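You operate a simulated robot arm through the tools that you are given. There is no shell and no other tool.

You run a simulated two-armed robot. Do the job below in one go: nothing can be reset, and whatever is moved stays where it is left.

TASK
Save the reading, unload the FORM console, cover its seat and switch it off.
Fine: disc on the purple mat; take the lid from the red CAPS bin; leave the red handle free.

The check looks at the end state, three seconds after you hand in, the way a careful person would. Anything else that was tipped, shoved, dropped, spilled or broken makes it a failure. A push-on lid holds only when it is set on centred and level and pressed home; a screw cap is set on level and turned clockwise until tight.

THE ROBOT
Two 6-joint arms with two-finger parallel grippers on one trunk that stands fixed in place. Base frame: the origin is at the foot of the trunk, x ahead of it, y to its left, z up; the work surface is at about z = 910. Units: mm, degrees, N and s.
The left shoulder is at [50, 170, 1325], the right one opposite. Each reaches about 1092 mm from its shoulder. Payload 1.57 kg a hand.
Tool frame (each hand has its own): the origin (TCP) lies between the finger pads and is the grasp point; the fingertips stand 30 mm ahead of it; z points along the fingers, y is the line along which they close. The gripper opens to 80 mm. The fingers are 17 mm wide and 12 mm thick; the gripper's body (40 by 82 mm) begins 80 mm behind the TCP.
Orientation is that of the tool frame in the base frame, as a unit quaternion [w, x, y, z]. With the fingers straight down and closing along the base's y, the tool's x points along the base's -x, its y along +y and its z along -z.

THE INTERFACE
- The arms move only by the tool servo_tool. It takes "left_plan", "right_plan" or both (then of equal length, played together; a hand with none holds still); each is a list of rows, each a list of 7 numbers: the shift along the base's x, y, z in units of 150 mm (1.0 is 150 mm), then the turn, a rotation vector about the base's x, y, z in units of 120 degrees (1.0 is 120 degrees), then the opening, from 0 (shut) to 1 (fully open). In form: [[tx, ty, tz, wx, wy, wz, fingers], ...]. A call has 1 to 20 rows; each row is the pose to reach, as a shift and turn from the pose commanded when the call began. A call with a number of a shift or a turn outside -1 to 1 is refused whole. Each row takes 0.2 s and may step no farther than 50 mm and 8.6 degrees from the row before; otherwise, or with a gripper value out of range, the whole call is refused. A pose out of reach is approached as far as the arm can. The call stops where the force on the tool passes 40 N (or 10 N more than at its start, if that is more) or the arm is blocked; 0.2 s more then pass. Each finger travels about 45 mm/s and halts on what it meets, pressing with about 24 N; the grip force reading is that of the motor and also rises with nothing between the fingers. The clock runs only during rows and for 0.2 s after the last one: add rows that repeat a pose to give the fingers time. It gives the time, the measured TCP pose, the force on the tool (base axes), the opening and the grip force at its end, in the units of the frame above (readings bear some noise), with the torque about the TCP (base axes, N m) and any sound that the robot's microphone picked up.
- Cameras (640 x 400 px; columns grow to the right, rows downward): "scene" is now at [31.3, -14.6, 1886]; the picture's right is [-0.20, -0.98, 0.00], its down [-0.80, 0.16, -0.58] and it looks along [0.57, -0.12, -0.81] (base axes); focal length 328 px, centre (320, 200). "left" rides on the left gripper at [72, 7, -122] in its tool frame; the picture's right is [-0.09, 1.00, 0.00], its down [-0.84, -0.08, -0.54] and it looks along [-0.54, -0.05, 0.84] (tool axes); focal length 238 px, centre (320, 200). "right" rides on the right gripper at [72, -7, -122] in its tool frame; the picture's right is [0.09, 1.00, 0.00], its down [-0.84, 0.08, -0.54] and it looks along [-0.54, 0.05, 0.84] (tool axes); focal length 238 px, centre (320, 200).
- grab_frame(camera): a new picture of that camera. It takes no simulated time.
- lift_body(by): slides the trunk up (or, below 0, down) by that many mm; the arms and the scene camera ride with it, the base frame stays. It gives what a move gives, with no picture.
- aim_head(pan, tilt): turns the head with the scene camera to pan (to the left, within 86 degrees either way) and tilt (down, from -29 to 69), counted from straight ahead of the robot. It gives what a move gives.
- point_at(camera, pixels): for up to 12 pixels [column, row] of the newest picture of that camera ("zoom" is the newest enlarged one), the place [x, y, z] in the base frame of the surface seen there, good to about 2 mm. It takes no simulated time.
- inspect(camera, box): a new picture of the part [left, top, right, bottom] of that camera's present view, enlarged. It takes no simulated time.
- sign_off(): hands the job in; it is judged then, once.

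Open the grippers and draw the arms clear of the work before you hand the job in, unless the task says otherwise.

The tools are called after "Emit:" as name(argument=value, ...) on one line, values as JSON. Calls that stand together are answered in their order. servo_tool: Moves the arms, as the interface text tells. Its arguments: {"type":"object","properties":{"left_plan":{"type":"array","items":{"type":"array","items":{"type":"number"}}},"right_plan":{"type":"array","items":{"type":"array","items":{"type":"number"}}}},"required":[]} The other tools are called the same way: lift_body (by) slides the trunk up or down; aim_head (pan, tilt) turns the head that bears the scene camera; grab_frame (camera) takes a picture; point_at (camera, pixels) gives the place of the surface under pixels of a picture; inspect (camera, box) takes an enlarged picture of a part of a camera's view; sign_off () hands the job in.

At the start:

```text
t: 0.0
left_eef_pos: [654.1, 42.1, 1214.6]
left_tool_rot: [0.0, 0.0, 1.0, -0.001]
left_force: [-0.1, 0.4, 0.2]
left_wrist_torque: [-0.02, 0.0, 0.0]
left_finger_gap: 79.9
left_finger_force: 0.1
right_eef_pos: [531.5, -582.5, 1215.1]
right_tool_rot: [-0.001, 0.0, 1.0, 0.0]
right_force: [0.2, 0.4, 0.0]
right_wrist_torque: [0.01, 0.05, -0.03]
right_finger_gap: 80.1
right_finger_force: 0.0
trunk travel left (down, up): [-940.0, 30.0]
head pan, tilt: [-11.6, 54.5]
```

scene: 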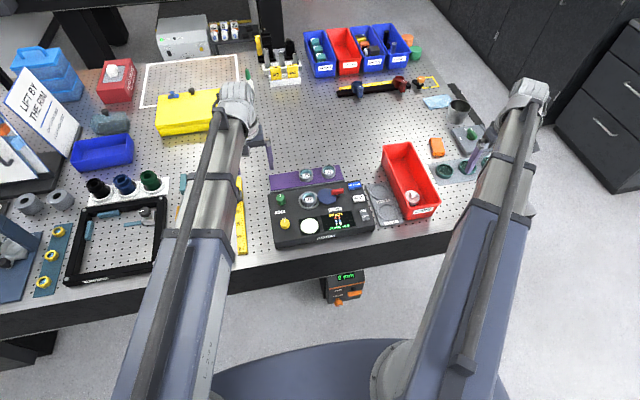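
right: 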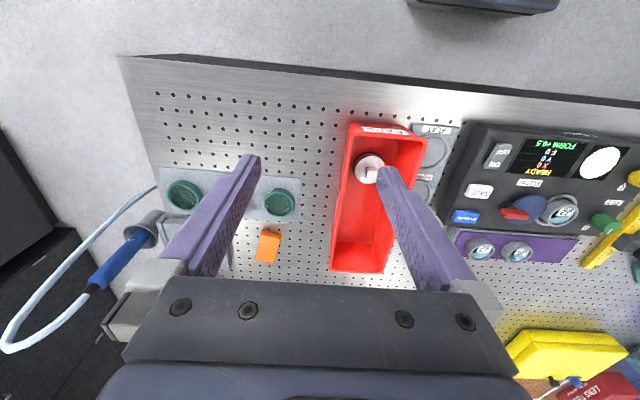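
left: 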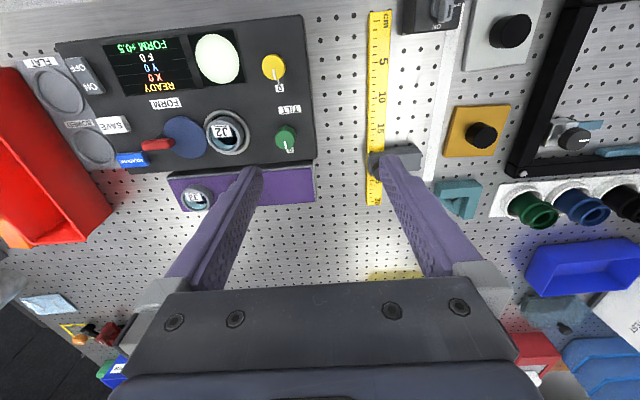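

I'll start with enlarged views of the console and the mats, seen around (320,210) in the scene picture.

Emit:
inspect(camera="scene", box=[250, 140, 460, 260])

Emit:
inspect(camera="left", box=[0, 0, 330, 220])

Emit:
inspect(camera="right", box=[320, 90, 640, 290])

```text
3.05 times, centred on (355, 200) of scene
```

zoom: 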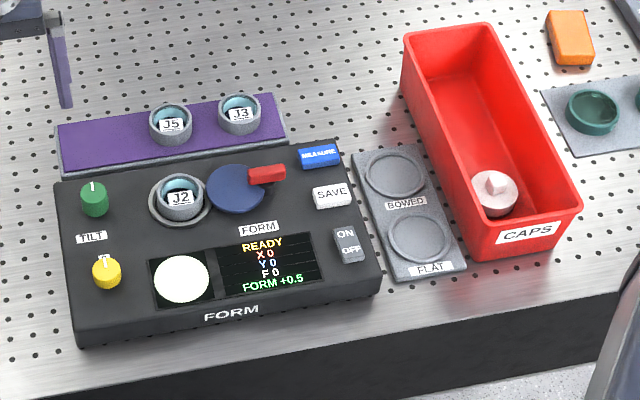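

```text
1.82 times, centred on (165, 110) of left
```

zoom: 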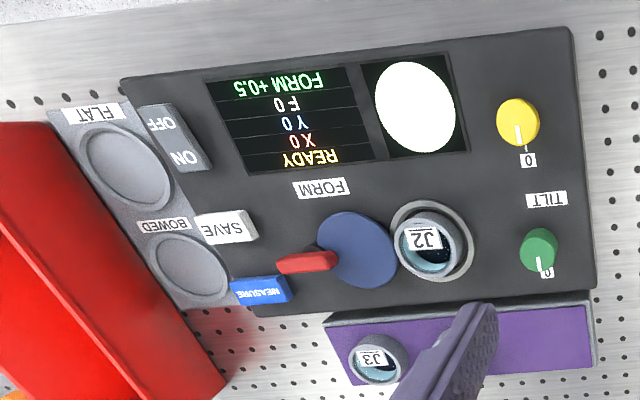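

```text
2.00 times, centred on (480, 190) of right
```

zoom: 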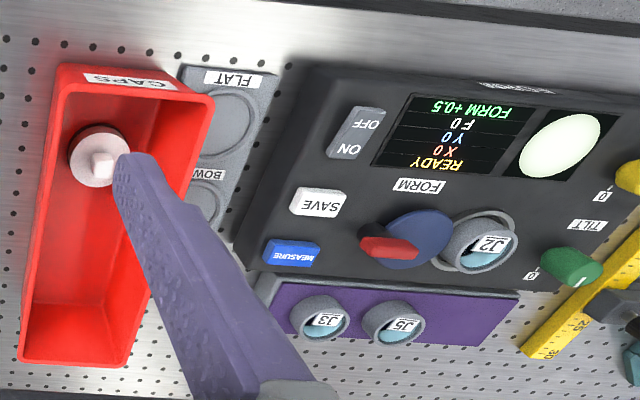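

The console shows READY and FORM +0.5. J2 sits in the seat, with a blue disc with a red handle beside it. I'll zoom in further on each part.

Emit:
inspect(camera="scene", box=[290, 180, 370, 230])

Emit:
inspect(camera="scene", box=[380, 170, 440, 220])

Emit:
inspect(camera="left", box=[100, 90, 260, 190])

Emit:
inspect(camera="right", box=[320, 110, 460, 210])

Emit:
inspect(camera="right", box=[450, 170, 610, 270])

```text
8.00 times, centred on (330, 205) of scene
```

zoom: 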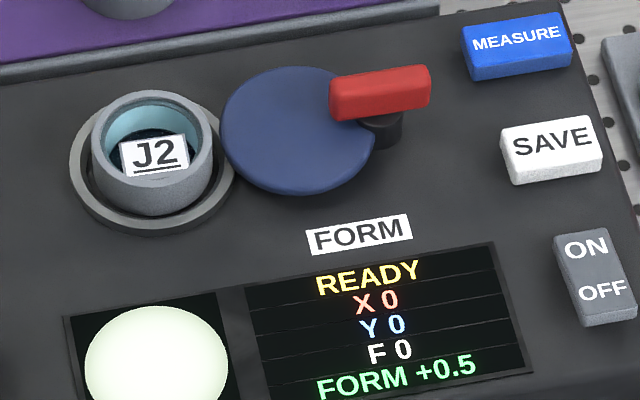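

```text
8.00 times, centred on (410, 195) of scene
```

zoom: 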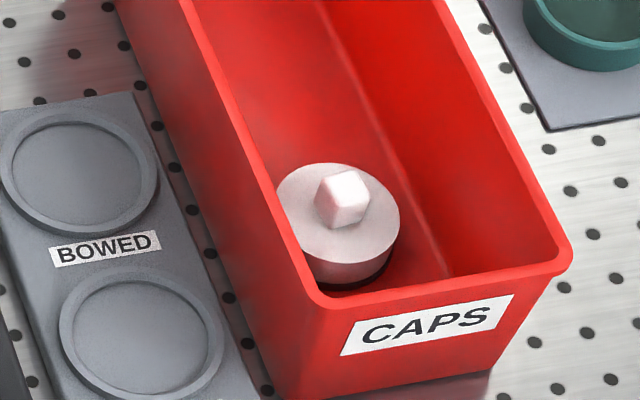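

```text
4.00 times, centred on (180, 140) of left
```

zoom: 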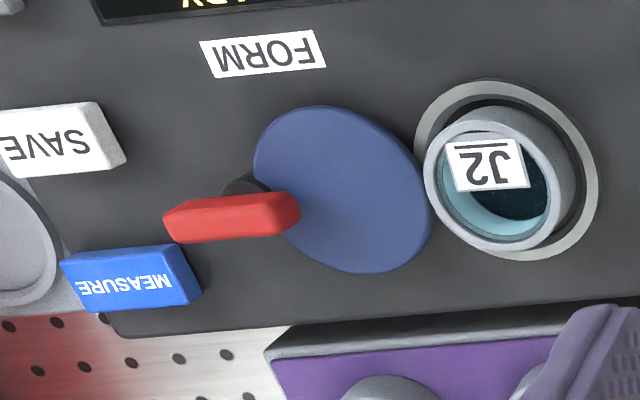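

```text
4.00 times, centred on (390, 160) of right
```

zoom: 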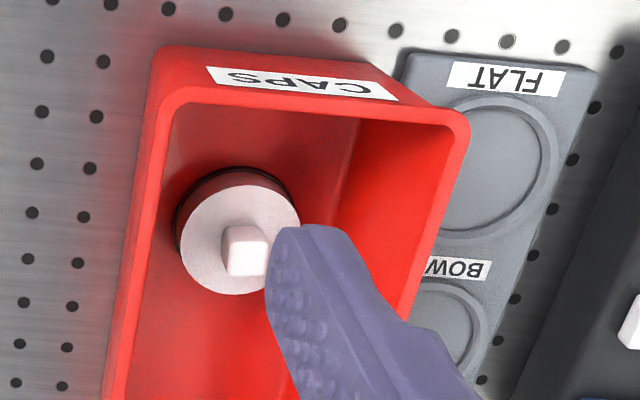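

```text
4.00 times, centred on (530, 220) of right
```

zoom: 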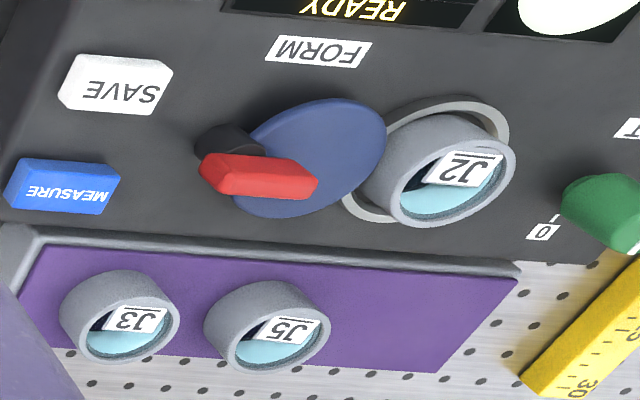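

Next I measure the geometry from the scene camera, using enlarged pictures so the points are well resolved.

Emit:
inspect(camera="scene", box=[260, 160, 380, 250])

```text
4.44 times, centred on (320, 205) of scene
```

zoom: 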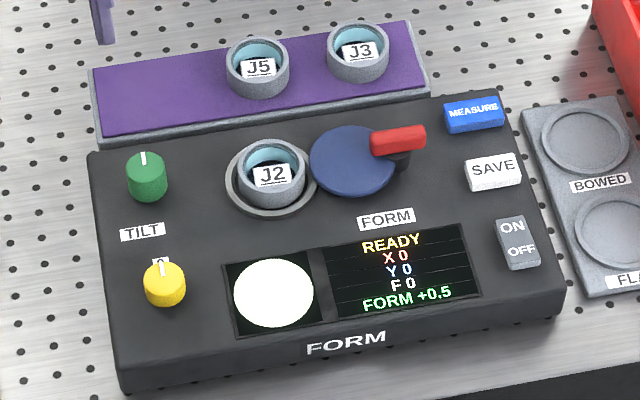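

The zoom shows J2 at (270,172), the blue disc at (350,160), SAVE at (492,168) and the switch at (517,240). I'm reading those positions now.

Emit:
point_at(camera="zoom", pixels=[[270, 146], [240, 165], [304, 168], [270, 203], [270, 175], [233, 176], [311, 190], [272, 213], [350, 160], [398, 138], [330, 218], [200, 215]])

Emit:
point_at(camera="zoom", pixels=[[492, 165], [474, 110], [511, 227], [522, 253], [500, 222], [527, 220], [539, 262], [513, 268], [110, 80], [110, 135], [215, 50], [200, 120]])

Emit:
point_at(camera="zoom", pixels=[[257, 40], [231, 60], [287, 60], [257, 98], [357, 22], [130, 100], [400, 30], [420, 90], [312, 160], [348, 194], [400, 160], [148, 160]])

```text
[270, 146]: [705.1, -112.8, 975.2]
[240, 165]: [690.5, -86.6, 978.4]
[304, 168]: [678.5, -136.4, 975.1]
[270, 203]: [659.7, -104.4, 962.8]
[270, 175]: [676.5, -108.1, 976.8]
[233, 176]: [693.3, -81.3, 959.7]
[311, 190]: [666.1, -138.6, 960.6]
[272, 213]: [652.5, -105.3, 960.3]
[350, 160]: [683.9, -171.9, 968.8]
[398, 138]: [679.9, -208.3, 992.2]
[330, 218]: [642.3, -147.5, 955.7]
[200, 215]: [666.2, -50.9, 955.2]
```

```text
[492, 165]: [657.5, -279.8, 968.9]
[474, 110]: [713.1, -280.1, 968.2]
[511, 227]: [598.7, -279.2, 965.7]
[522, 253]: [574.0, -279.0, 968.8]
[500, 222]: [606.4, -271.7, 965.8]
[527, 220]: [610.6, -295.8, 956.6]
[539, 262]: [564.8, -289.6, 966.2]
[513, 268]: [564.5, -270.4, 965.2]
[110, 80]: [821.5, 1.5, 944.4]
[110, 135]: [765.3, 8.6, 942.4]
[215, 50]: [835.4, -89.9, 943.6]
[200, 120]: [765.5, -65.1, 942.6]
```

```text
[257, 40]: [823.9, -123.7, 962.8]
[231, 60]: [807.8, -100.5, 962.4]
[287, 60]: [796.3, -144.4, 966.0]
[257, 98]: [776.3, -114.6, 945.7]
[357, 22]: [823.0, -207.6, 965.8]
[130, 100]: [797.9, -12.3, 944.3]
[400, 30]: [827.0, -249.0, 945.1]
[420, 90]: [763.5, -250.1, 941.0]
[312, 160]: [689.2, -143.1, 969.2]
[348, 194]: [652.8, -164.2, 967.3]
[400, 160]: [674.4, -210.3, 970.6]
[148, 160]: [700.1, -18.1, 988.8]
```

Console top is about z 955, the J2 rim about 976, and the blue disc about 969 with its edge close to J2. Now I measure the lid in the red bin.

Emit:
inspect(camera="scene", box=[370, 140, 450, 225])

Emit:
inspect(camera="right", box=[320, 110, 460, 290])

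```text
4.71 times, centred on (410, 182) of scene
```

zoom: 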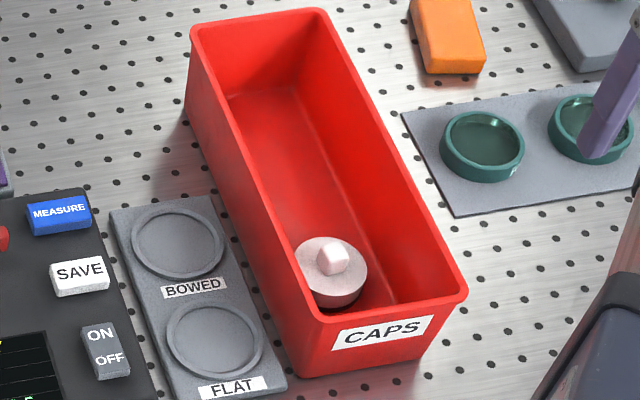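

```text
2.22 times, centred on (390, 200) of right
```

zoom: 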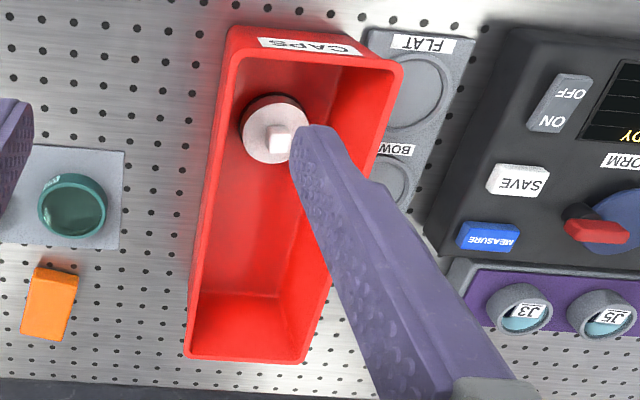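

In this right-camera zoom the lid is at (275,130) with its knob at (281,140). I'm reading the lid and bin rim points.

Emit:
point_at(camera="zoom", pixels=[[270, 108], [247, 130], [262, 155], [281, 139], [236, 30], [393, 68], [385, 110], [192, 355], [230, 300], [210, 180], [250, 230], [270, 102]])

Emit:
inspect(camera="scene", box=[370, 140, 450, 225])

Emit:
point_at(camera="zoom", pixels=[[333, 258], [333, 246], [330, 240], [298, 262], [367, 270], [325, 292], [195, 30], [325, 15], [462, 298], [320, 318], [270, 200], [380, 250]])

```text
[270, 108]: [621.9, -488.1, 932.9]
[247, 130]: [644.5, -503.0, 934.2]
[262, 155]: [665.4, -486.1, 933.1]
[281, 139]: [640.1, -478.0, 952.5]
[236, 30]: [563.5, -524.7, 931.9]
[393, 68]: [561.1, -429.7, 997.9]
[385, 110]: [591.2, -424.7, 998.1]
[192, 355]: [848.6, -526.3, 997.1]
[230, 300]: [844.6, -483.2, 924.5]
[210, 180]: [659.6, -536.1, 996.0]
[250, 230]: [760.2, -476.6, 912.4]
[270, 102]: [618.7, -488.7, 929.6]
```

```text
4.71 times, centred on (410, 182) of scene
```

zoom: 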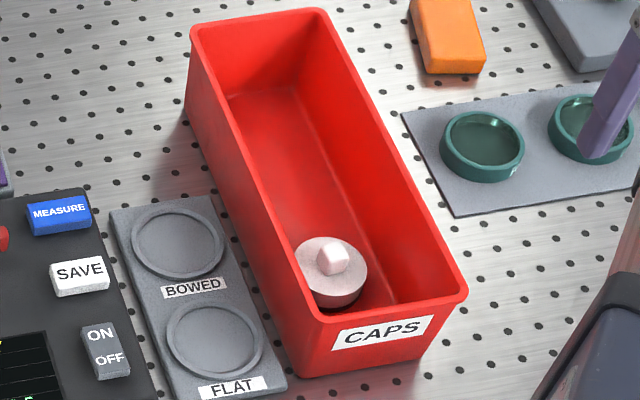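

```text
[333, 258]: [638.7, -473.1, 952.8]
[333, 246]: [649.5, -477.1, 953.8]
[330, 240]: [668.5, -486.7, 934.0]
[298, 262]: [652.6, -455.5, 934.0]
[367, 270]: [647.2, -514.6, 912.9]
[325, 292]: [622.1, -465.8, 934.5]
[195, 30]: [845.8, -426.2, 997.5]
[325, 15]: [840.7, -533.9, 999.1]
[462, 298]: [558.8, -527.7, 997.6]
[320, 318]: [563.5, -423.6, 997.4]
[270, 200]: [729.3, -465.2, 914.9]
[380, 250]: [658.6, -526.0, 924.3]
```

The lid's plate is about Ø48 at (645,-478), top z 934, with the knob top at 953. First I press SAVE at (657,-280, top 969), so I move the right hand over with its fingers closing.

Emit:
servo_tool(right_plan=[[0.167, 0.2, -0.08, 0, 0, 0, 0], [0.335, 0.4, -0.16, 0, 0, 0, 0], [0.5, 0.6, -0.24, 0, 0, 0, 0], [0.67, 0.8, -0.32, 0, 0, 0, 0], [0.837, 1.0, -0.4, 0, 0, 0, 0]])

Emit:
servo_tool(right_plan=[[0, 0.25, -0.1, 0, 0, 0, 0], [0, 0.5, -0.2, 0, 0, 0, 0], [0, 0.75, -0.3, 0, 0, 0, 0], [0, 1.0, -0.4, 0, 0, 0, 0], [0, 1.0, -0.6, 0, 0, 0, 0]])

Emit:
grab_frame(camera="right")

Emit:
grab_frame(camera="scene")

```text
t: 1.2
left_eef_pos: [654.4, 42.8, 1214.1]
left_tool_rot: [0.0, 0.001, 1.0, 0.0]
left_force: [-0.3, -0.4, -0.4]
left_wrist_torque: [-0.03, 0.02, 0.01]
left_finger_gap: 80.1
left_finger_force: 0.1
right_eef_pos: [654.7, -429.0, 1215.0]
right_tool_rot: [0.001, 0.0, 1.0, 0.001]
right_force: [0.1, -0.6, -0.4]
right_wrist_torque: [-0.03, 0.0, 0.0]
right_finger_gap: 0.0
right_finger_force: 14.7
right hand out of reach, approached as far as the arm can: row 1, 2, 3, 4, 5
trunk travel left (down, up): [-940.0, 30.0]
head pan, tilt: [-11.6, 54.5]
```

```text
t: 2.4
left_eef_pos: [653.9, 43.0, 1215.6]
left_tool_rot: [0.0, 0.0, 1.0, 0.0]
left_force: [0.7, -0.4, 0.4]
left_wrist_torque: [-0.01, -0.04, 0.02]
left_finger_gap: 80.2
left_finger_force: 0.1
right_eef_pos: [657.1, -281.6, 1214.0]
right_tool_rot: [0.001, -0.001, 1.0, -0.001]
right_force: [-0.9, -0.1, -0.2]
right_wrist_torque: [0.01, 0.01, 0.0]
right_finger_gap: 0.0
right_finger_force: 21.3
right hand out of reach, approached as far as the arm can: row 1, 2, 3, 4, 5
trunk travel left (down, up): [-940.0, 30.0]
head pan, tilt: [-11.6, 54.5]
```

```text
taken
```

right: 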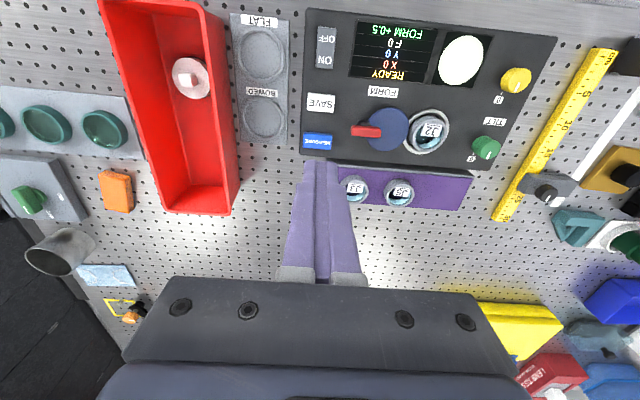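

```text
taken
```

scene: 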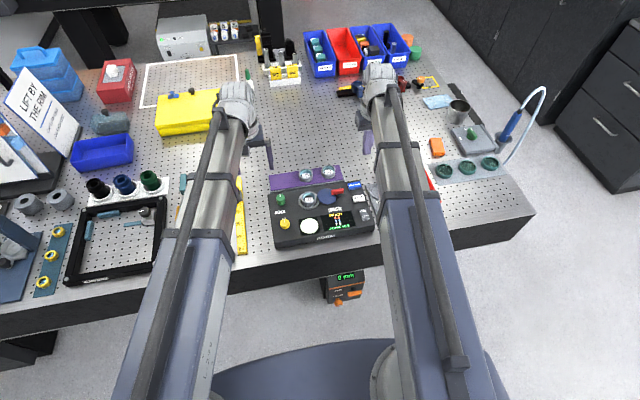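

The hand won't go below z≈1214 at this trunk height, so I need to lower the trunk. Before that I raise the left hand so it stays clear of the knobs and ruler.

Emit:
servo_tool(left_plan=[[0, 0, 0.25, 0, 0, 0, 1], [0, 0, 0.5, 0, 0, 0, 1], [0, 0, 0.75, 0, 0, 0, 1], [0, 0, 1.0, 0, 0, 0, 1]])

```text
t: 3.4
left_eef_pos: [654.6, 43.2, 1214.2]
left_tool_rot: [0.0, 0.0, 1.0, 0.001]
left_force: [-0.1, 0.3, -0.4]
left_wrist_torque: [0.0, 0.04, 0.0]
left_finger_gap: 80.2
left_finger_force: 0.0
left hand out of reach, approached as far as the arm can: row 1, 2, 3, 4
right_eef_pos: [657.6, -281.5, 1215.2]
right_tool_rot: [0.0, 0.001, 1.0, 0.0]
right_force: [0.3, 0.4, 0.5]
right_wrist_torque: [-0.02, -0.01, 0.0]
right_finger_gap: 0.1
right_finger_force: 21.3
trunk travel left (down, up): [-940.0, 30.0]
head pan, tilt: [-11.6, 54.5]
```

The hands can't go up either, so height comes only from the trunk and both hands move vertically together. I need a clear spot of table for the left hand, so I'm looking at the open area behind the purple mat.

Emit:
inspect(camera="scene", box=[150, 60, 390, 260])

Emit:
point_at(camera="zoom", pixels=[[300, 180], [340, 220], [340, 140], [300, 260], [290, 60], [60, 150], [220, 180], [160, 100], [245, 440], [420, 120]])

Emit:
grab_frame(camera="left")

```text
2.00 times, centred on (270, 160) of scene
```

zoom: 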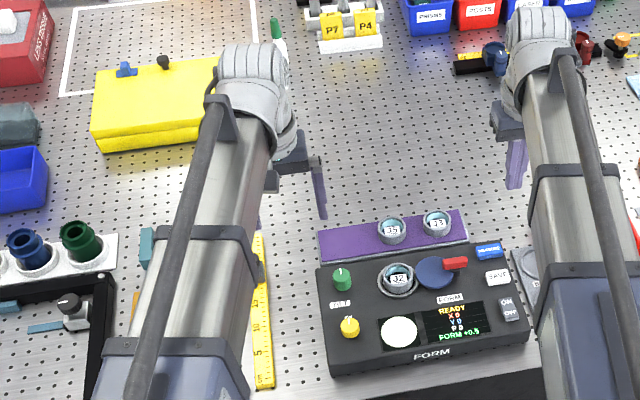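

```text
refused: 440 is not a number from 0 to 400
```

```text
taken
```

left: 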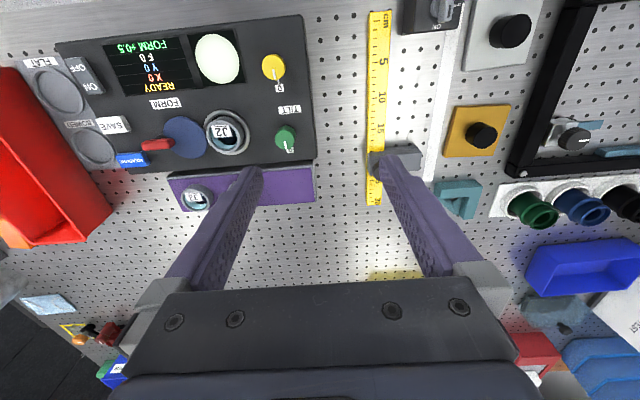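

One pixel was out of range; I'll query again with valid points, including the arm tube itself for its height.

Emit:
inspect(camera="scene", box=[150, 60, 390, 260])

Emit:
point_at(camera="zoom", pixels=[[360, 160], [400, 180], [340, 140], [300, 60], [420, 120], [150, 80], [245, 160], [210, 250], [260, 70], [190, 360], [90, 235], [360, 25]])

```text
2.00 times, centred on (270, 160) of scene
```

zoom: 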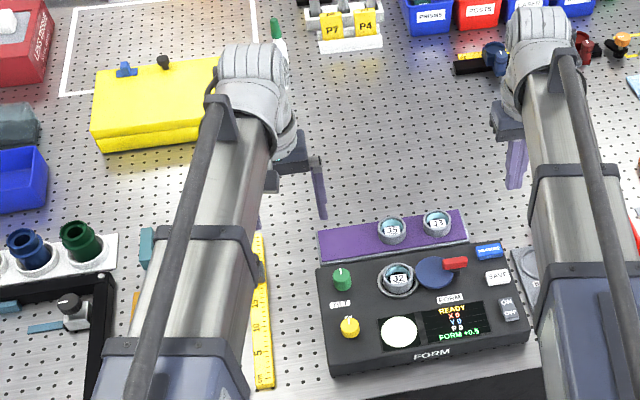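

```text
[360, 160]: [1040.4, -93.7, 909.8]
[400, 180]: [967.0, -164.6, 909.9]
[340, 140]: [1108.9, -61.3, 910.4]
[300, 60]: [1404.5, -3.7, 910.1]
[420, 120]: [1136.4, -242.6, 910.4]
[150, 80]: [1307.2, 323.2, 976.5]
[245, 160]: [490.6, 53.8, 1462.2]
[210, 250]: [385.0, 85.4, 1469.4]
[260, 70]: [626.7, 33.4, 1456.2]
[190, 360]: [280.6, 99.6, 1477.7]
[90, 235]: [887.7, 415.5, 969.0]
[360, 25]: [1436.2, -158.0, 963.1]
```

The area near (950–1150, -60…-250) is clear table. I'd rather park the left hand further left, so I'm checking the table around (850–950, 60–130) in the left camera.

Emit:
point_at(camera="left", pixels=[[320, 180], [330, 220], [320, 270], [370, 265], [375, 205], [400, 155], [460, 195], [400, 278], [450, 240], [290, 200], [420, 150], [480, 220]])

```text
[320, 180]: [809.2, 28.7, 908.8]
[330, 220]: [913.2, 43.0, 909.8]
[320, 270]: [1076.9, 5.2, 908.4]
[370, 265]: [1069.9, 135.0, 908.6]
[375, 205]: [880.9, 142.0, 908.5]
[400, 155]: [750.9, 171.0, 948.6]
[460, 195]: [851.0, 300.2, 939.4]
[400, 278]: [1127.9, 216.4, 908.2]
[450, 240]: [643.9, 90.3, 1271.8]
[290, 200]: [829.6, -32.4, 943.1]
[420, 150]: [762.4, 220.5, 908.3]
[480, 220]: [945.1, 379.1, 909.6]
```

Around (960, 80) the table is clear (z≈909), well away from the mat. I park the left hand there.

Emit:
servo_tool(left_plan=[[0.25, 0.03, 0, 0, 0, 0, 1], [0.5, 0.06, 0, 0, 0, 0, 1], [0.75, 0.09, 0, 0, 0, 0, 1], [1.0, 0.12, 0, 0, 0, 0, 1]])

Emit:
servo_tool(left_plan=[[0.25, 0.03, 0, 0, 0, 0, 1], [0.5, 0.06, 0, 0, 0, 0, 1], [0.75, 0.09, 0, 0, 0, 0, 1], [1.0, 0.12, 0, 0, 0, 0, 1]])

Emit:
grab_frame(camera="left")

Emit:
grab_frame(camera="scene")

```text
t: 4.4
left_eef_pos: [801.4, 62.4, 1214.2]
left_tool_rot: [0.0, 0.0, 1.0, 0.0]
left_force: [0.6, -0.3, -0.2]
left_wrist_torque: [-0.02, 0.04, 0.04]
left_finger_gap: 80.0
left_finger_force: 0.1
left hand out of reach, approached as far as the arm can: row 2, 3
right_eef_pos: [658.2, -281.8, 1213.9]
right_tool_rot: [0.001, 0.0, 1.0, 0.0]
right_force: [-0.6, 0.1, -0.3]
right_wrist_torque: [-0.03, 0.03, 0.01]
right_finger_gap: 0.1
right_finger_force: 21.3
trunk travel left (down, up): [-940.0, 30.0]
head pan, tilt: [-11.6, 54.5]
```

```text
t: 5.4
left_eef_pos: [918.1, 80.2, 1214.9]
left_tool_rot: [0.0, 0.0, 1.0, 0.0]
left_force: [-0.1, -0.5, 1.2]
left_wrist_torque: [0.02, 0.01, 0.03]
left_finger_gap: 80.1
left_finger_force: 0.1
left hand out of reach, approached as far as the arm can: row 4
right_eef_pos: [657.9, -281.1, 1215.8]
right_tool_rot: [0.0, 0.0, 1.0, 0.0]
right_force: [0.3, 0.0, -0.5]
right_wrist_torque: [0.0, -0.05, 0.0]
right_finger_gap: 0.1
right_finger_force: 21.0
trunk travel left (down, up): [-940.0, 30.0]
head pan, tilt: [-11.6, 54.5]
```

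```text
taken
```

left: 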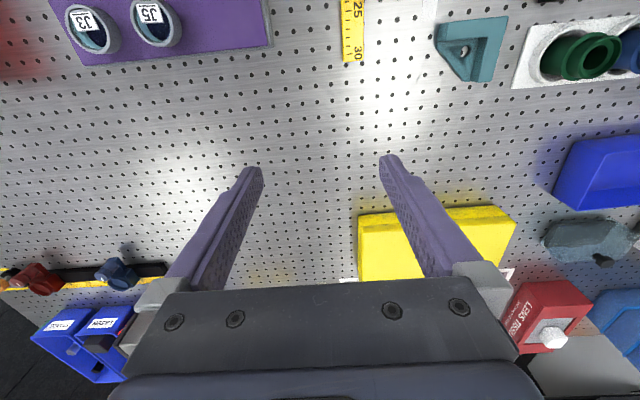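

```text
taken
```

scene: 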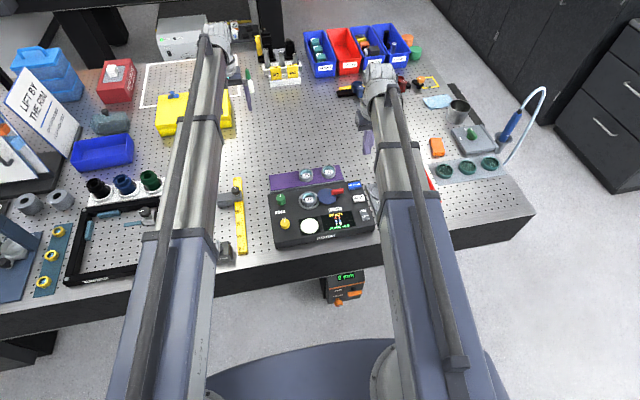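

The left hand is parked at (918, 80) over clear table. I lower the trunk 150 mm and check where the hands end up.

Emit:
lift_body(by=-150)

Emit:
grab_frame(camera="right")

Emit:
grab_frame(camera="left")

Emit:
grab_frame(camera="scene")

```text
t: 7.2
left_eef_pos: [917.4, 79.9, 1065.8]
left_tool_rot: [0.001, 0.0, 1.0, 0.0]
left_force: [0.2, 0.0, 0.0]
left_wrist_torque: [0.06, 0.01, 0.0]
left_finger_gap: 80.2
left_finger_force: 0.0
right_eef_pos: [656.8, -280.6, 1064.9]
right_tool_rot: [0.0, 0.0, 1.0, 0.001]
right_force: [0.0, 0.1, -0.3]
right_wrist_torque: [0.01, -0.01, 0.0]
right_finger_gap: 0.0
right_finger_force: 21.1
trunk travel left (down, up): [-790.0, 180.0]
head pan, tilt: [-11.6, 54.5]
```

```text
taken
```

right: 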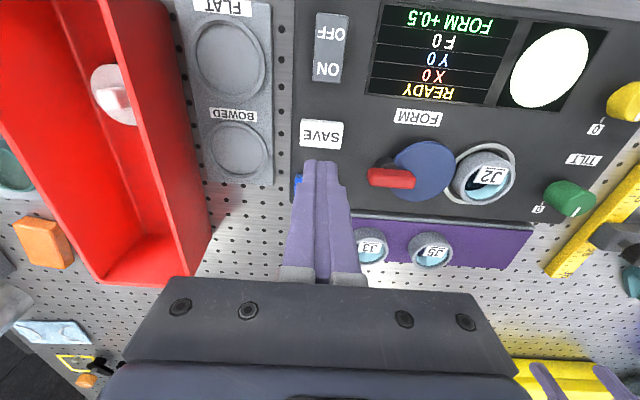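

```text
taken
```

left: 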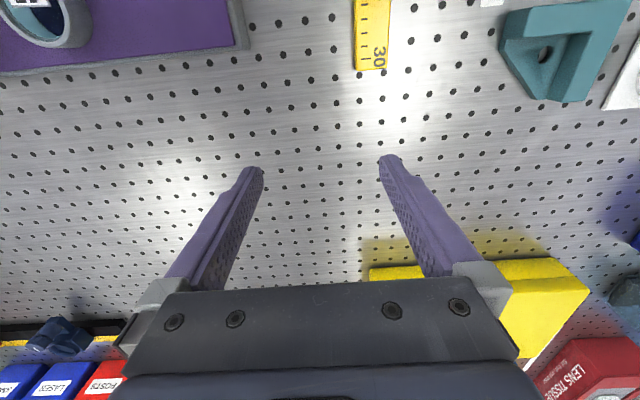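

```text
taken
```

scene: 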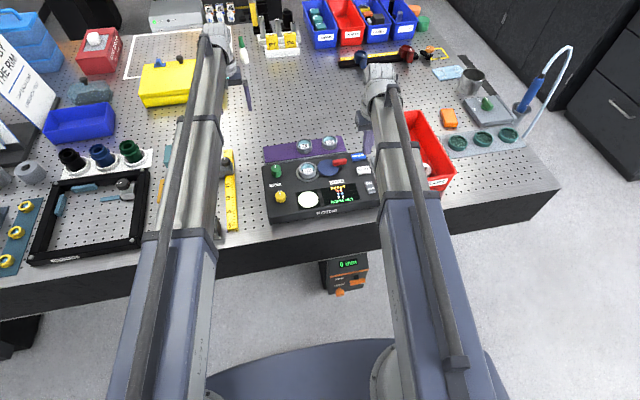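

The trunk moved both hands as expected; the right hand is at (657,-281,1065) and its camera shows the tip near SAVE. I test whether the arm can make a small vertical move at this height.

Emit:
servo_tool(right_plan=[[0, 0, -0.1, 0, 0, 0, 0], [0, 0, -0.2, 0, 0, 0, 0]])

Emit:
inspect(camera="right", box=[240, 0, 560, 200])

Emit:
point_at(camera="zoom", pixels=[[165, 267], [122, 242], [208, 248], [204, 298], [178, 25], [150, 30], [205, 160], [180, 135], [175, 60], [152, 160]])

```text
t: 7.8
left_eef_pos: [917.7, 80.2, 1064.2]
left_tool_rot: [0.002, 0.0, 1.0, 0.0]
left_force: [-0.5, -0.6, 0.2]
left_wrist_torque: [0.01, -0.02, -0.01]
left_finger_gap: 79.9
left_finger_force: 0.1
right_eef_pos: [656.3, -281.1, 1064.9]
right_tool_rot: [0.0, 0.0, 1.0, 0.001]
right_force: [-0.8, 0.5, -0.4]
right_wrist_torque: [0.02, 0.0, -0.01]
right_finger_gap: 0.0
right_finger_force: 20.6
right hand out of reach, approached as far as the arm can: row 1, 2
trunk travel left (down, up): [-790.0, 180.0]
head pan, tilt: [-11.6, 54.5]
```

```text
2.00 times, centred on (400, 100) of right
```

zoom: 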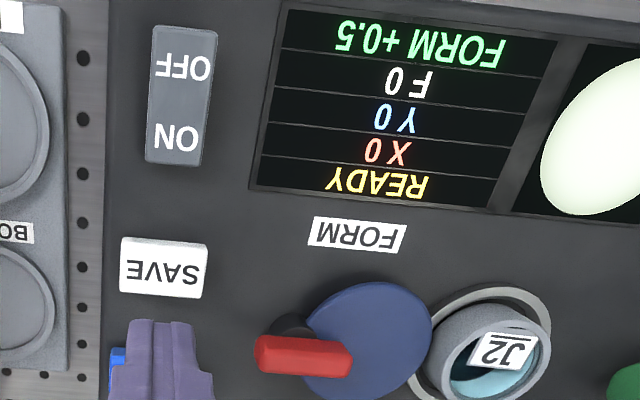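

```text
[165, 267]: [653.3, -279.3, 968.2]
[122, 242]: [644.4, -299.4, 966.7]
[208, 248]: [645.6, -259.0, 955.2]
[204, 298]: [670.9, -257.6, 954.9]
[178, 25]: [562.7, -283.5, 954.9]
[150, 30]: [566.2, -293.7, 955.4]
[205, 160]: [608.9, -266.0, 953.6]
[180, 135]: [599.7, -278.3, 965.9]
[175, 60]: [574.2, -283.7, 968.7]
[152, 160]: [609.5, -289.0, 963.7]
```

SAVE spans x 645–670, y -299…-259, so the tip at (656,-281) is centred on it. I lower the trunk to leave about 4 mm, then press in small steps.

Emit:
lift_body(by=-62)

Emit:
lift_body(by=-4)

Emit:
inspect(camera="right", box=[240, 0, 560, 200])

```text
t: 8.8
left_eef_pos: [916.8, 80.9, 1002.5]
left_tool_rot: [0.001, 0.0, 1.0, 0.0]
left_force: [-0.6, -0.2, -0.7]
left_wrist_torque: [0.01, 0.01, 0.0]
left_finger_gap: 80.0
left_finger_force: 0.1
right_eef_pos: [657.3, -281.2, 1002.9]
right_tool_rot: [-0.001, 0.0, 1.0, 0.0]
right_force: [0.1, -0.2, -0.1]
right_wrist_torque: [-0.01, 0.01, 0.0]
right_finger_gap: 0.1
right_finger_force: 20.8
trunk travel left (down, up): [-728.0, 242.0]
head pan, tilt: [-11.6, 54.5]
```

```text
t: 9.3
left_eef_pos: [918.2, 80.3, 999.4]
left_tool_rot: [0.0, -0.001, 1.0, 0.001]
left_force: [-0.1, -0.1, -0.1]
left_wrist_torque: [0.0, 0.05, 0.02]
left_finger_gap: 80.2
left_finger_force: 0.1
right_eef_pos: [657.8, -281.3, 998.8]
right_tool_rot: [0.0, 0.0, 1.0, -0.001]
right_force: [-0.2, 0.0, 0.0]
right_wrist_torque: [0.0, 0.01, -0.01]
right_finger_gap: 0.2
right_finger_force: 21.2
trunk travel left (down, up): [-724.0, 246.0]
head pan, tilt: [-11.6, 54.5]
```

```text
2.00 times, centred on (400, 100) of right
```

zoom: 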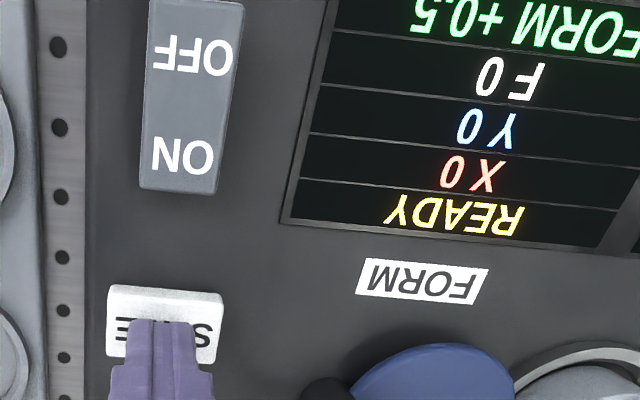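

The tip is right over SAVE at about its surface, with no force yet. I press down 2 mm at a time.

Emit:
lift_body(by=-2)

Emit:
inspect(camera="right", box=[240, 0, 560, 200])

```text
t: 9.8
left_eef_pos: [918.3, 80.5, 996.6]
left_tool_rot: [0.0, 0.0, 1.0, 0.0]
left_force: [-0.4, 0.4, -0.3]
left_wrist_torque: [0.01, -0.02, -0.02]
left_finger_gap: 79.9
left_finger_force: 0.1
right_eef_pos: [656.7, -281.2, 997.4]
right_tool_rot: [0.0, 0.0, 1.0, 0.001]
right_force: [0.4, -0.2, 0.6]
right_wrist_torque: [0.01, 0.03, -0.01]
right_finger_gap: 0.0
right_finger_force: 21.6
trunk travel left (down, up): [-722.0, 248.0]
head pan, tilt: [-11.6, 54.5]
```

```text
2.00 times, centred on (400, 100) of right
```

zoom: 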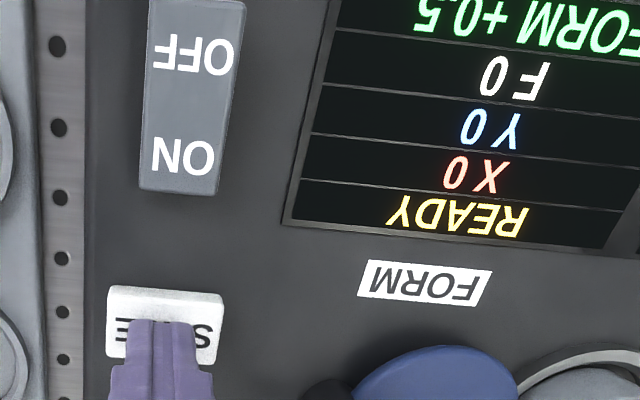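

Slight contact only, about 0.6 N. I press another 2 mm.

Emit:
lift_body(by=-2)

Emit:
inspect(camera="right", box=[240, 0, 560, 200])

```text
t: 10.3
left_eef_pos: [917.4, 80.8, 994.6]
left_tool_rot: [0.001, 0.0, 1.0, 0.0]
left_force: [0.4, -0.2, 0.1]
left_wrist_torque: [0.03, -0.02, 0.03]
left_finger_gap: 80.1
left_finger_force: 0.2
right_eef_pos: [657.2, -280.5, 995.1]
right_tool_rot: [0.0, 0.0, 1.0, 0.0]
right_force: [1.6, -0.5, 2.0]
right_wrist_torque: [-0.02, -0.03, -0.02]
right_finger_gap: 0.1
right_finger_force: 21.2
trunk travel left (down, up): [-720.0, 250.0]
head pan, tilt: [-11.6, 54.5]
heard: click
```

```text
2.00 times, centred on (400, 100) of right
```

zoom: 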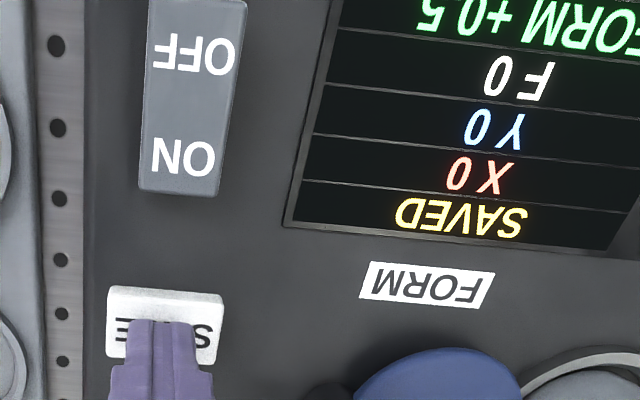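

The screen now reads SAVED and a click was heard. I raise the trunk and look at J2 for grasping.

Emit:
lift_body(by=60)

Emit:
servo_tool(right_plan=[[-0.2, 0.2, 0, 0, 0, 0.07, 1], [-0.4, 0.4, 0, 0, 0, 0.14, 1], [-0.6, 0.6, 0, 0, 0, 0.21, 1], [-0.6, 0.75, 0, 0, 0, 0.28, 1], [-0.6, 0.9, 0, 0, 0, 0.35, 1], [-0.4, 1.0, 0, 0, 0, 0.42, 1], [-0.2, 1.0, 0, 0, 0, 0.49, 1], [0.0, 1.0, 0, 0, 0, 0.56, 1], [0.1, 1.0, 0, 0, 0, 0.63, 1], [0.16, 1.0, 0, 0, 0, 0.7, 1], [0.16, 1.0, 0, 0, 0, 0.75, 1]])

Emit:
grab_frame(camera="right")

Emit:
grab_frame(camera="scene")

```text
t: 11.3
left_eef_pos: [918.4, 79.8, 1055.4]
left_tool_rot: [0.001, 0.001, 1.0, 0.0]
left_force: [0.3, 0.4, 0.5]
left_wrist_torque: [0.03, 0.03, 0.02]
left_finger_gap: 79.9
left_finger_force: 0.0
right_eef_pos: [657.5, -280.7, 1054.0]
right_tool_rot: [0.0, 0.0, 1.0, 0.0]
right_force: [0.0, -0.4, -0.2]
right_wrist_torque: [-0.04, 0.04, 0.0]
right_finger_gap: 0.0
right_finger_force: 21.3
trunk travel left (down, up): [-780.0, 190.0]
head pan, tilt: [-11.6, 54.5]
```

```text
t: 13.7
left_eef_pos: [917.9, 80.7, 1054.3]
left_tool_rot: [0.001, 0.001, 1.0, 0.0]
left_force: [0.5, 0.1, 0.0]
left_wrist_torque: [-0.01, 0.03, -0.02]
left_finger_gap: 79.7
left_finger_force: 0.0
right_eef_pos: [682.5, -130.9, 1055.6]
right_tool_rot: [0.0, 0.708, -0.706, 0.0]
right_force: [-0.5, 0.4, -0.4]
right_wrist_torque: [-0.01, 0.04, 0.01]
right_finger_gap: 79.9
right_finger_force: 0.0
trunk travel left (down, up): [-780.0, 190.0]
head pan, tilt: [-11.6, 54.5]
```

```text
taken
```

right: 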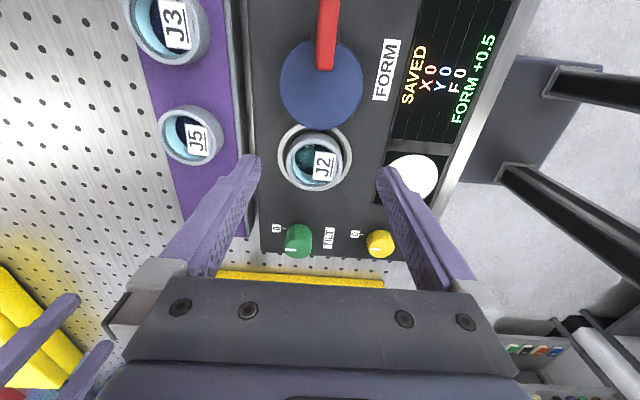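

```text
taken
```

scene: 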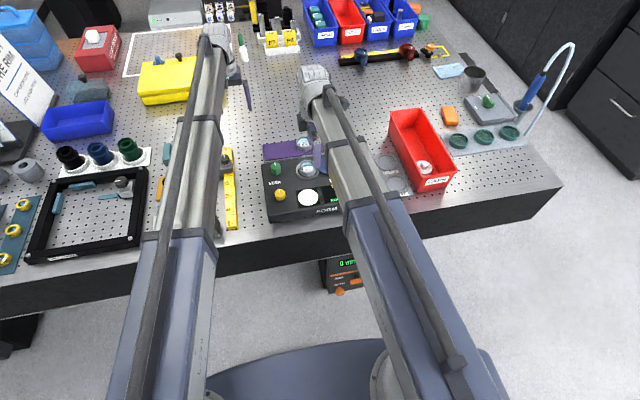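

Yaw and opening look right, and the view now has J2 at (315,160). I zoom in to locate its rim precisely.

Emit:
inspect(camera="right", box=[260, 110, 380, 200])

```text
4.44 times, centred on (320, 155) of right
```

zoom: 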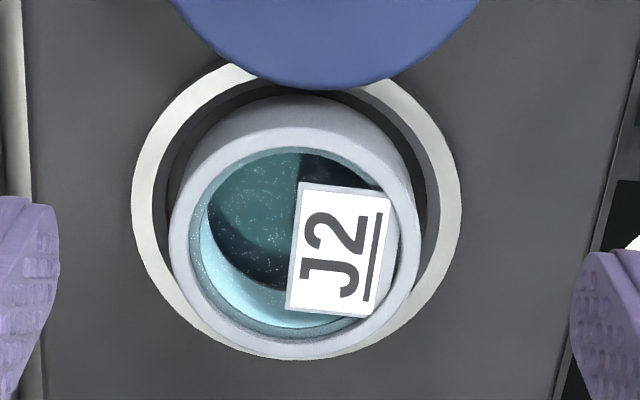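

I measure the J2 rim top and the seat ring from this zoom.

Emit:
point_at(camera="zoom", pixels=[[178, 245], [410, 220], [295, 140], [295, 350], [200, 300], [400, 300], [143, 180], [450, 190], [230, 80], [390, 90], [160, 200], [430, 200]])

Emit:
point_at(camera="zoom", pixels=[[240, 270], [260, 220], [300, 312], [320, 75], [320, 88], [320, 40], [172, 245], [416, 225], [300, 357], [136, 200], [458, 200], [188, 170]])

```text
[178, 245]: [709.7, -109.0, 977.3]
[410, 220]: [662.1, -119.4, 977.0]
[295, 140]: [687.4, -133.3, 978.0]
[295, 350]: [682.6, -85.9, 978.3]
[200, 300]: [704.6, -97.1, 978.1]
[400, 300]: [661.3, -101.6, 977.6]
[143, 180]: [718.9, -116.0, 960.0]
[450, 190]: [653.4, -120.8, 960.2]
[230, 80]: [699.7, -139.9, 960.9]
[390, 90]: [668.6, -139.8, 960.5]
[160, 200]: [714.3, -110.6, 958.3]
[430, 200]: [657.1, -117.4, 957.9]
```

```text
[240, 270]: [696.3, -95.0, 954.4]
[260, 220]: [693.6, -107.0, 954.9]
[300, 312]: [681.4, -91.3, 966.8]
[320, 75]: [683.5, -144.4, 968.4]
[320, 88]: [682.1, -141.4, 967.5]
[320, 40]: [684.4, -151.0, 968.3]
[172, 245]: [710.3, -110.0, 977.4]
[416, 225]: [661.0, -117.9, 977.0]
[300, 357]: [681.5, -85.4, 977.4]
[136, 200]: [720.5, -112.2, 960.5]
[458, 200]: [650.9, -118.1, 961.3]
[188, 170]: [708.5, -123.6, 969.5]
```

J2's rim fits a circle centred at (685,-110), radius about 24.5, top at 977.5, and the seat ring top is 960.5. I centre the hand over it and check before lowering.

Emit:
servo_tool(right_plan=[[0.01, 0.07, 0, 0, 0, 0, 1], [0.017, 0.14, 0, 0, 0, 0, 1], [0.017, 0.14, 0, 0, 0, 0, 1]])

Emit:
lift_body(by=-40)

Emit:
grab_frame(camera="right")

```text
t: 14.5
left_eef_pos: [916.9, 80.3, 1055.2]
left_tool_rot: [0.001, 0.0, 1.0, 0.0]
left_force: [-0.6, 1.0, 0.0]
left_wrist_torque: [0.04, 0.0, 0.0]
left_finger_gap: 80.1
left_finger_force: 0.0
right_eef_pos: [684.8, -110.8, 1054.8]
right_tool_rot: [0.0, 0.707, -0.707, 0.0]
right_force: [0.0, -0.3, 0.1]
right_wrist_torque: [-0.02, -0.01, -0.01]
right_finger_gap: 80.1
right_finger_force: 0.0
trunk travel left (down, up): [-780.0, 190.0]
head pan, tilt: [-11.6, 54.5]
```

```text
t: 15.4
left_eef_pos: [917.2, 80.2, 1015.5]
left_tool_rot: [0.001, 0.001, 1.0, 0.0]
left_force: [0.6, 1.0, 0.5]
left_wrist_torque: [0.0, 0.04, 0.03]
left_finger_gap: 80.1
left_finger_force: 0.0
right_eef_pos: [683.2, -109.3, 1015.2]
right_tool_rot: [0.001, -0.707, 0.707, -0.001]
right_force: [0.2, -0.3, -0.3]
right_wrist_torque: [0.02, -0.01, -0.01]
right_finger_gap: 80.0
right_finger_force: 0.0
trunk travel left (down, up): [-740.0, 230.0]
head pan, tilt: [-11.6, 54.5]
```

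```text
taken
```

right: 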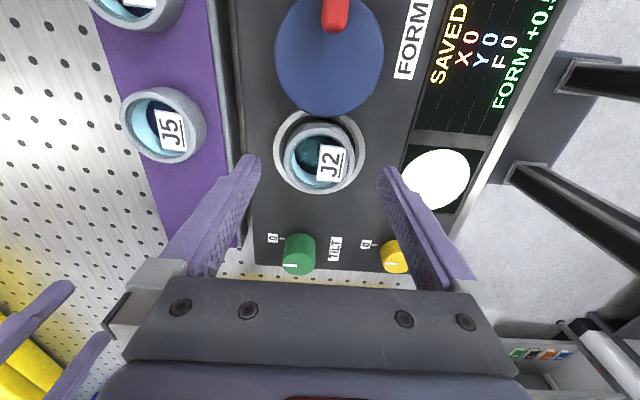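

The fingers straddle J2, with the blue disc well clear at the top. I lower 20 mm and close on the rim.

Emit:
lift_body(by=-20.5)

Emit:
servo_tool(right_plan=[[0, 0, 0, 0, 0, 0, 0.8], [0, 0, 0, 0, 0, 0, 0.65], [0, 0, 0, 0, 0, 0, 0.5], [0, 0, 0, 0, 0, 0, 0.5], [0, 0, 0, 0, 0, 0, 0.5]])

Emit:
grab_frame(camera="right")

```text
t: 16.0
left_eef_pos: [917.7, 79.3, 994.1]
left_tool_rot: [0.001, -0.001, 1.0, 0.0]
left_force: [1.1, -0.1, -0.6]
left_wrist_torque: [-0.02, -0.01, 0.02]
left_finger_gap: 80.2
left_finger_force: 0.1
right_eef_pos: [683.9, -109.3, 994.8]
right_tool_rot: [0.0, 0.708, -0.707, 0.0]
right_force: [-0.6, 0.4, 0.3]
right_wrist_torque: [-0.02, -0.03, 0.03]
right_finger_gap: 79.8
right_finger_force: 0.0
trunk travel left (down, up): [-719.0, 251.0]
head pan, tilt: [-11.6, 54.5]
```

```text
t: 17.2
left_eef_pos: [918.2, 80.1, 994.1]
left_tool_rot: [0.001, 0.0, 1.0, 0.0]
left_force: [0.8, 0.2, -0.8]
left_wrist_torque: [0.01, 0.01, 0.0]
left_finger_gap: 79.9
left_finger_force: 0.1
right_eef_pos: [684.0, -109.3, 993.6]
right_tool_rot: [0.0, 0.707, -0.707, 0.0]
right_force: [5.5, 0.1, 3.7]
right_wrist_torque: [0.0, -0.14, -0.04]
right_finger_gap: 50.8
right_finger_force: 24.1
trunk travel left (down, up): [-719.0, 251.0]
head pan, tilt: [-11.6, 54.5]
```

```text
taken
```

right: 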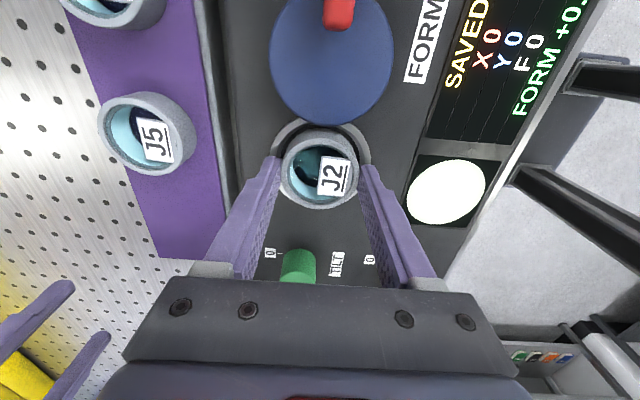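

Gripped at 50.8 mm gap with 24 N. I lift it straight out.

Emit:
lift_body(by=5)

Emit:
lift_body(by=45)

Emit:
grab_frame(camera="right")

Emit:
grab_frame(camera="scene")

```text
t: 17.8
left_eef_pos: [919.3, 79.7, 999.1]
left_tool_rot: [0.001, 0.001, 1.0, -0.001]
left_force: [0.5, 0.4, -0.9]
left_wrist_torque: [-0.02, -0.02, 0.04]
left_finger_gap: 79.9
left_finger_force: 0.1
right_eef_pos: [685.4, -109.8, 999.1]
right_tool_rot: [-0.001, -0.707, 0.707, 0.0]
right_force: [0.1, -0.4, -10.7]
right_wrist_torque: [0.0, 0.06, 0.0]
right_finger_gap: 50.7
right_finger_force: 23.6
trunk travel left (down, up): [-724.0, 246.0]
head pan, tilt: [-11.6, 54.5]
```

```text
t: 18.7
left_eef_pos: [918.7, 79.2, 1043.6]
left_tool_rot: [0.001, 0.0, 1.0, -0.001]
left_force: [-1.0, 0.4, 0.5]
left_wrist_torque: [-0.01, 0.02, -0.01]
left_finger_gap: 79.8
left_finger_force: 0.0
right_eef_pos: [684.2, -109.7, 1044.5]
right_tool_rot: [0.0, 0.708, -0.707, 0.0]
right_force: [-1.1, -0.5, 0.0]
right_wrist_torque: [0.02, -0.01, 0.02]
right_finger_gap: 39.9
right_finger_force: 0.0
trunk travel left (down, up): [-769.0, 201.0]
head pan, tilt: [-11.6, 54.5]
```

```text
taken
```

right: 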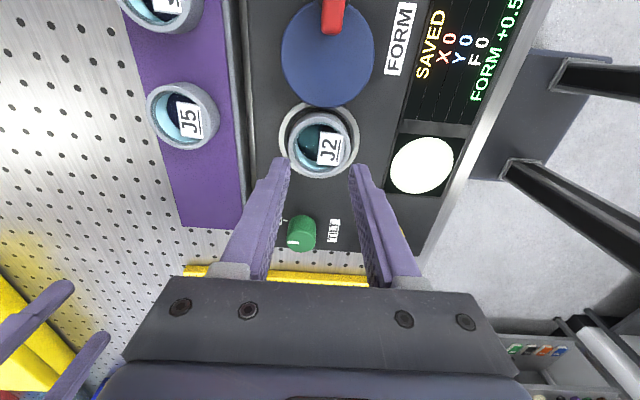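

```text
taken
```

scene: 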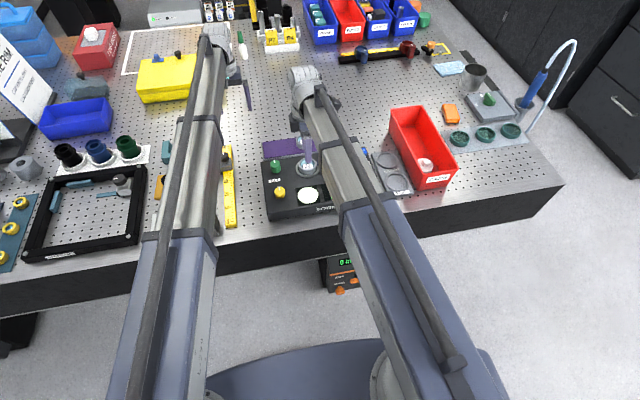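

The gap is now 39.9 mm with no load: the fingers slipped off and J2 is still in its seat, after a 10.7 N pull. Something is holding it, so I look closely at the seat and the blue disc.

Emit:
inspect(camera="right", box=[260, 80, 380, 190])

Emit:
inspect(camera="right", box=[270, 0, 390, 110])

```text
3.64 times, centred on (320, 135) of right
```

zoom: 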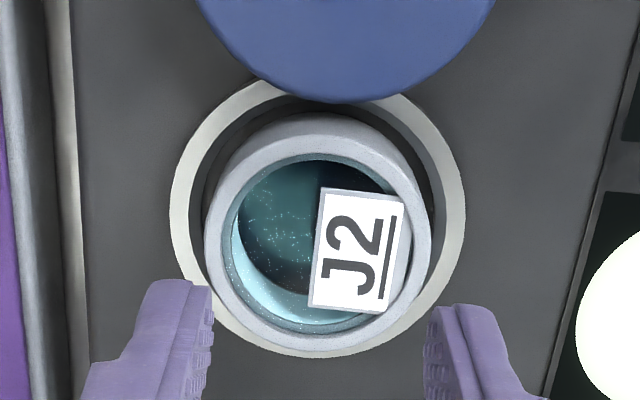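

```text
3.64 times, centred on (330, 55) of right
```

zoom: 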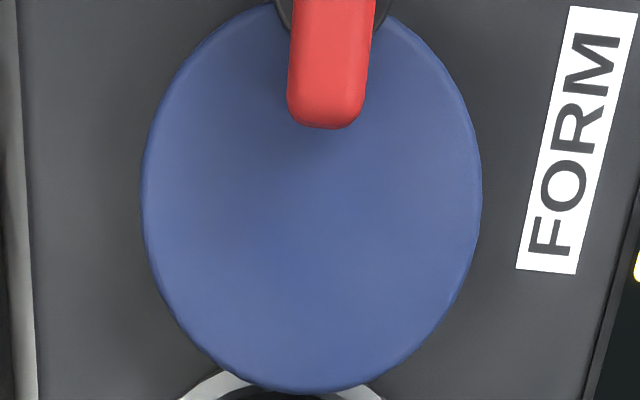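

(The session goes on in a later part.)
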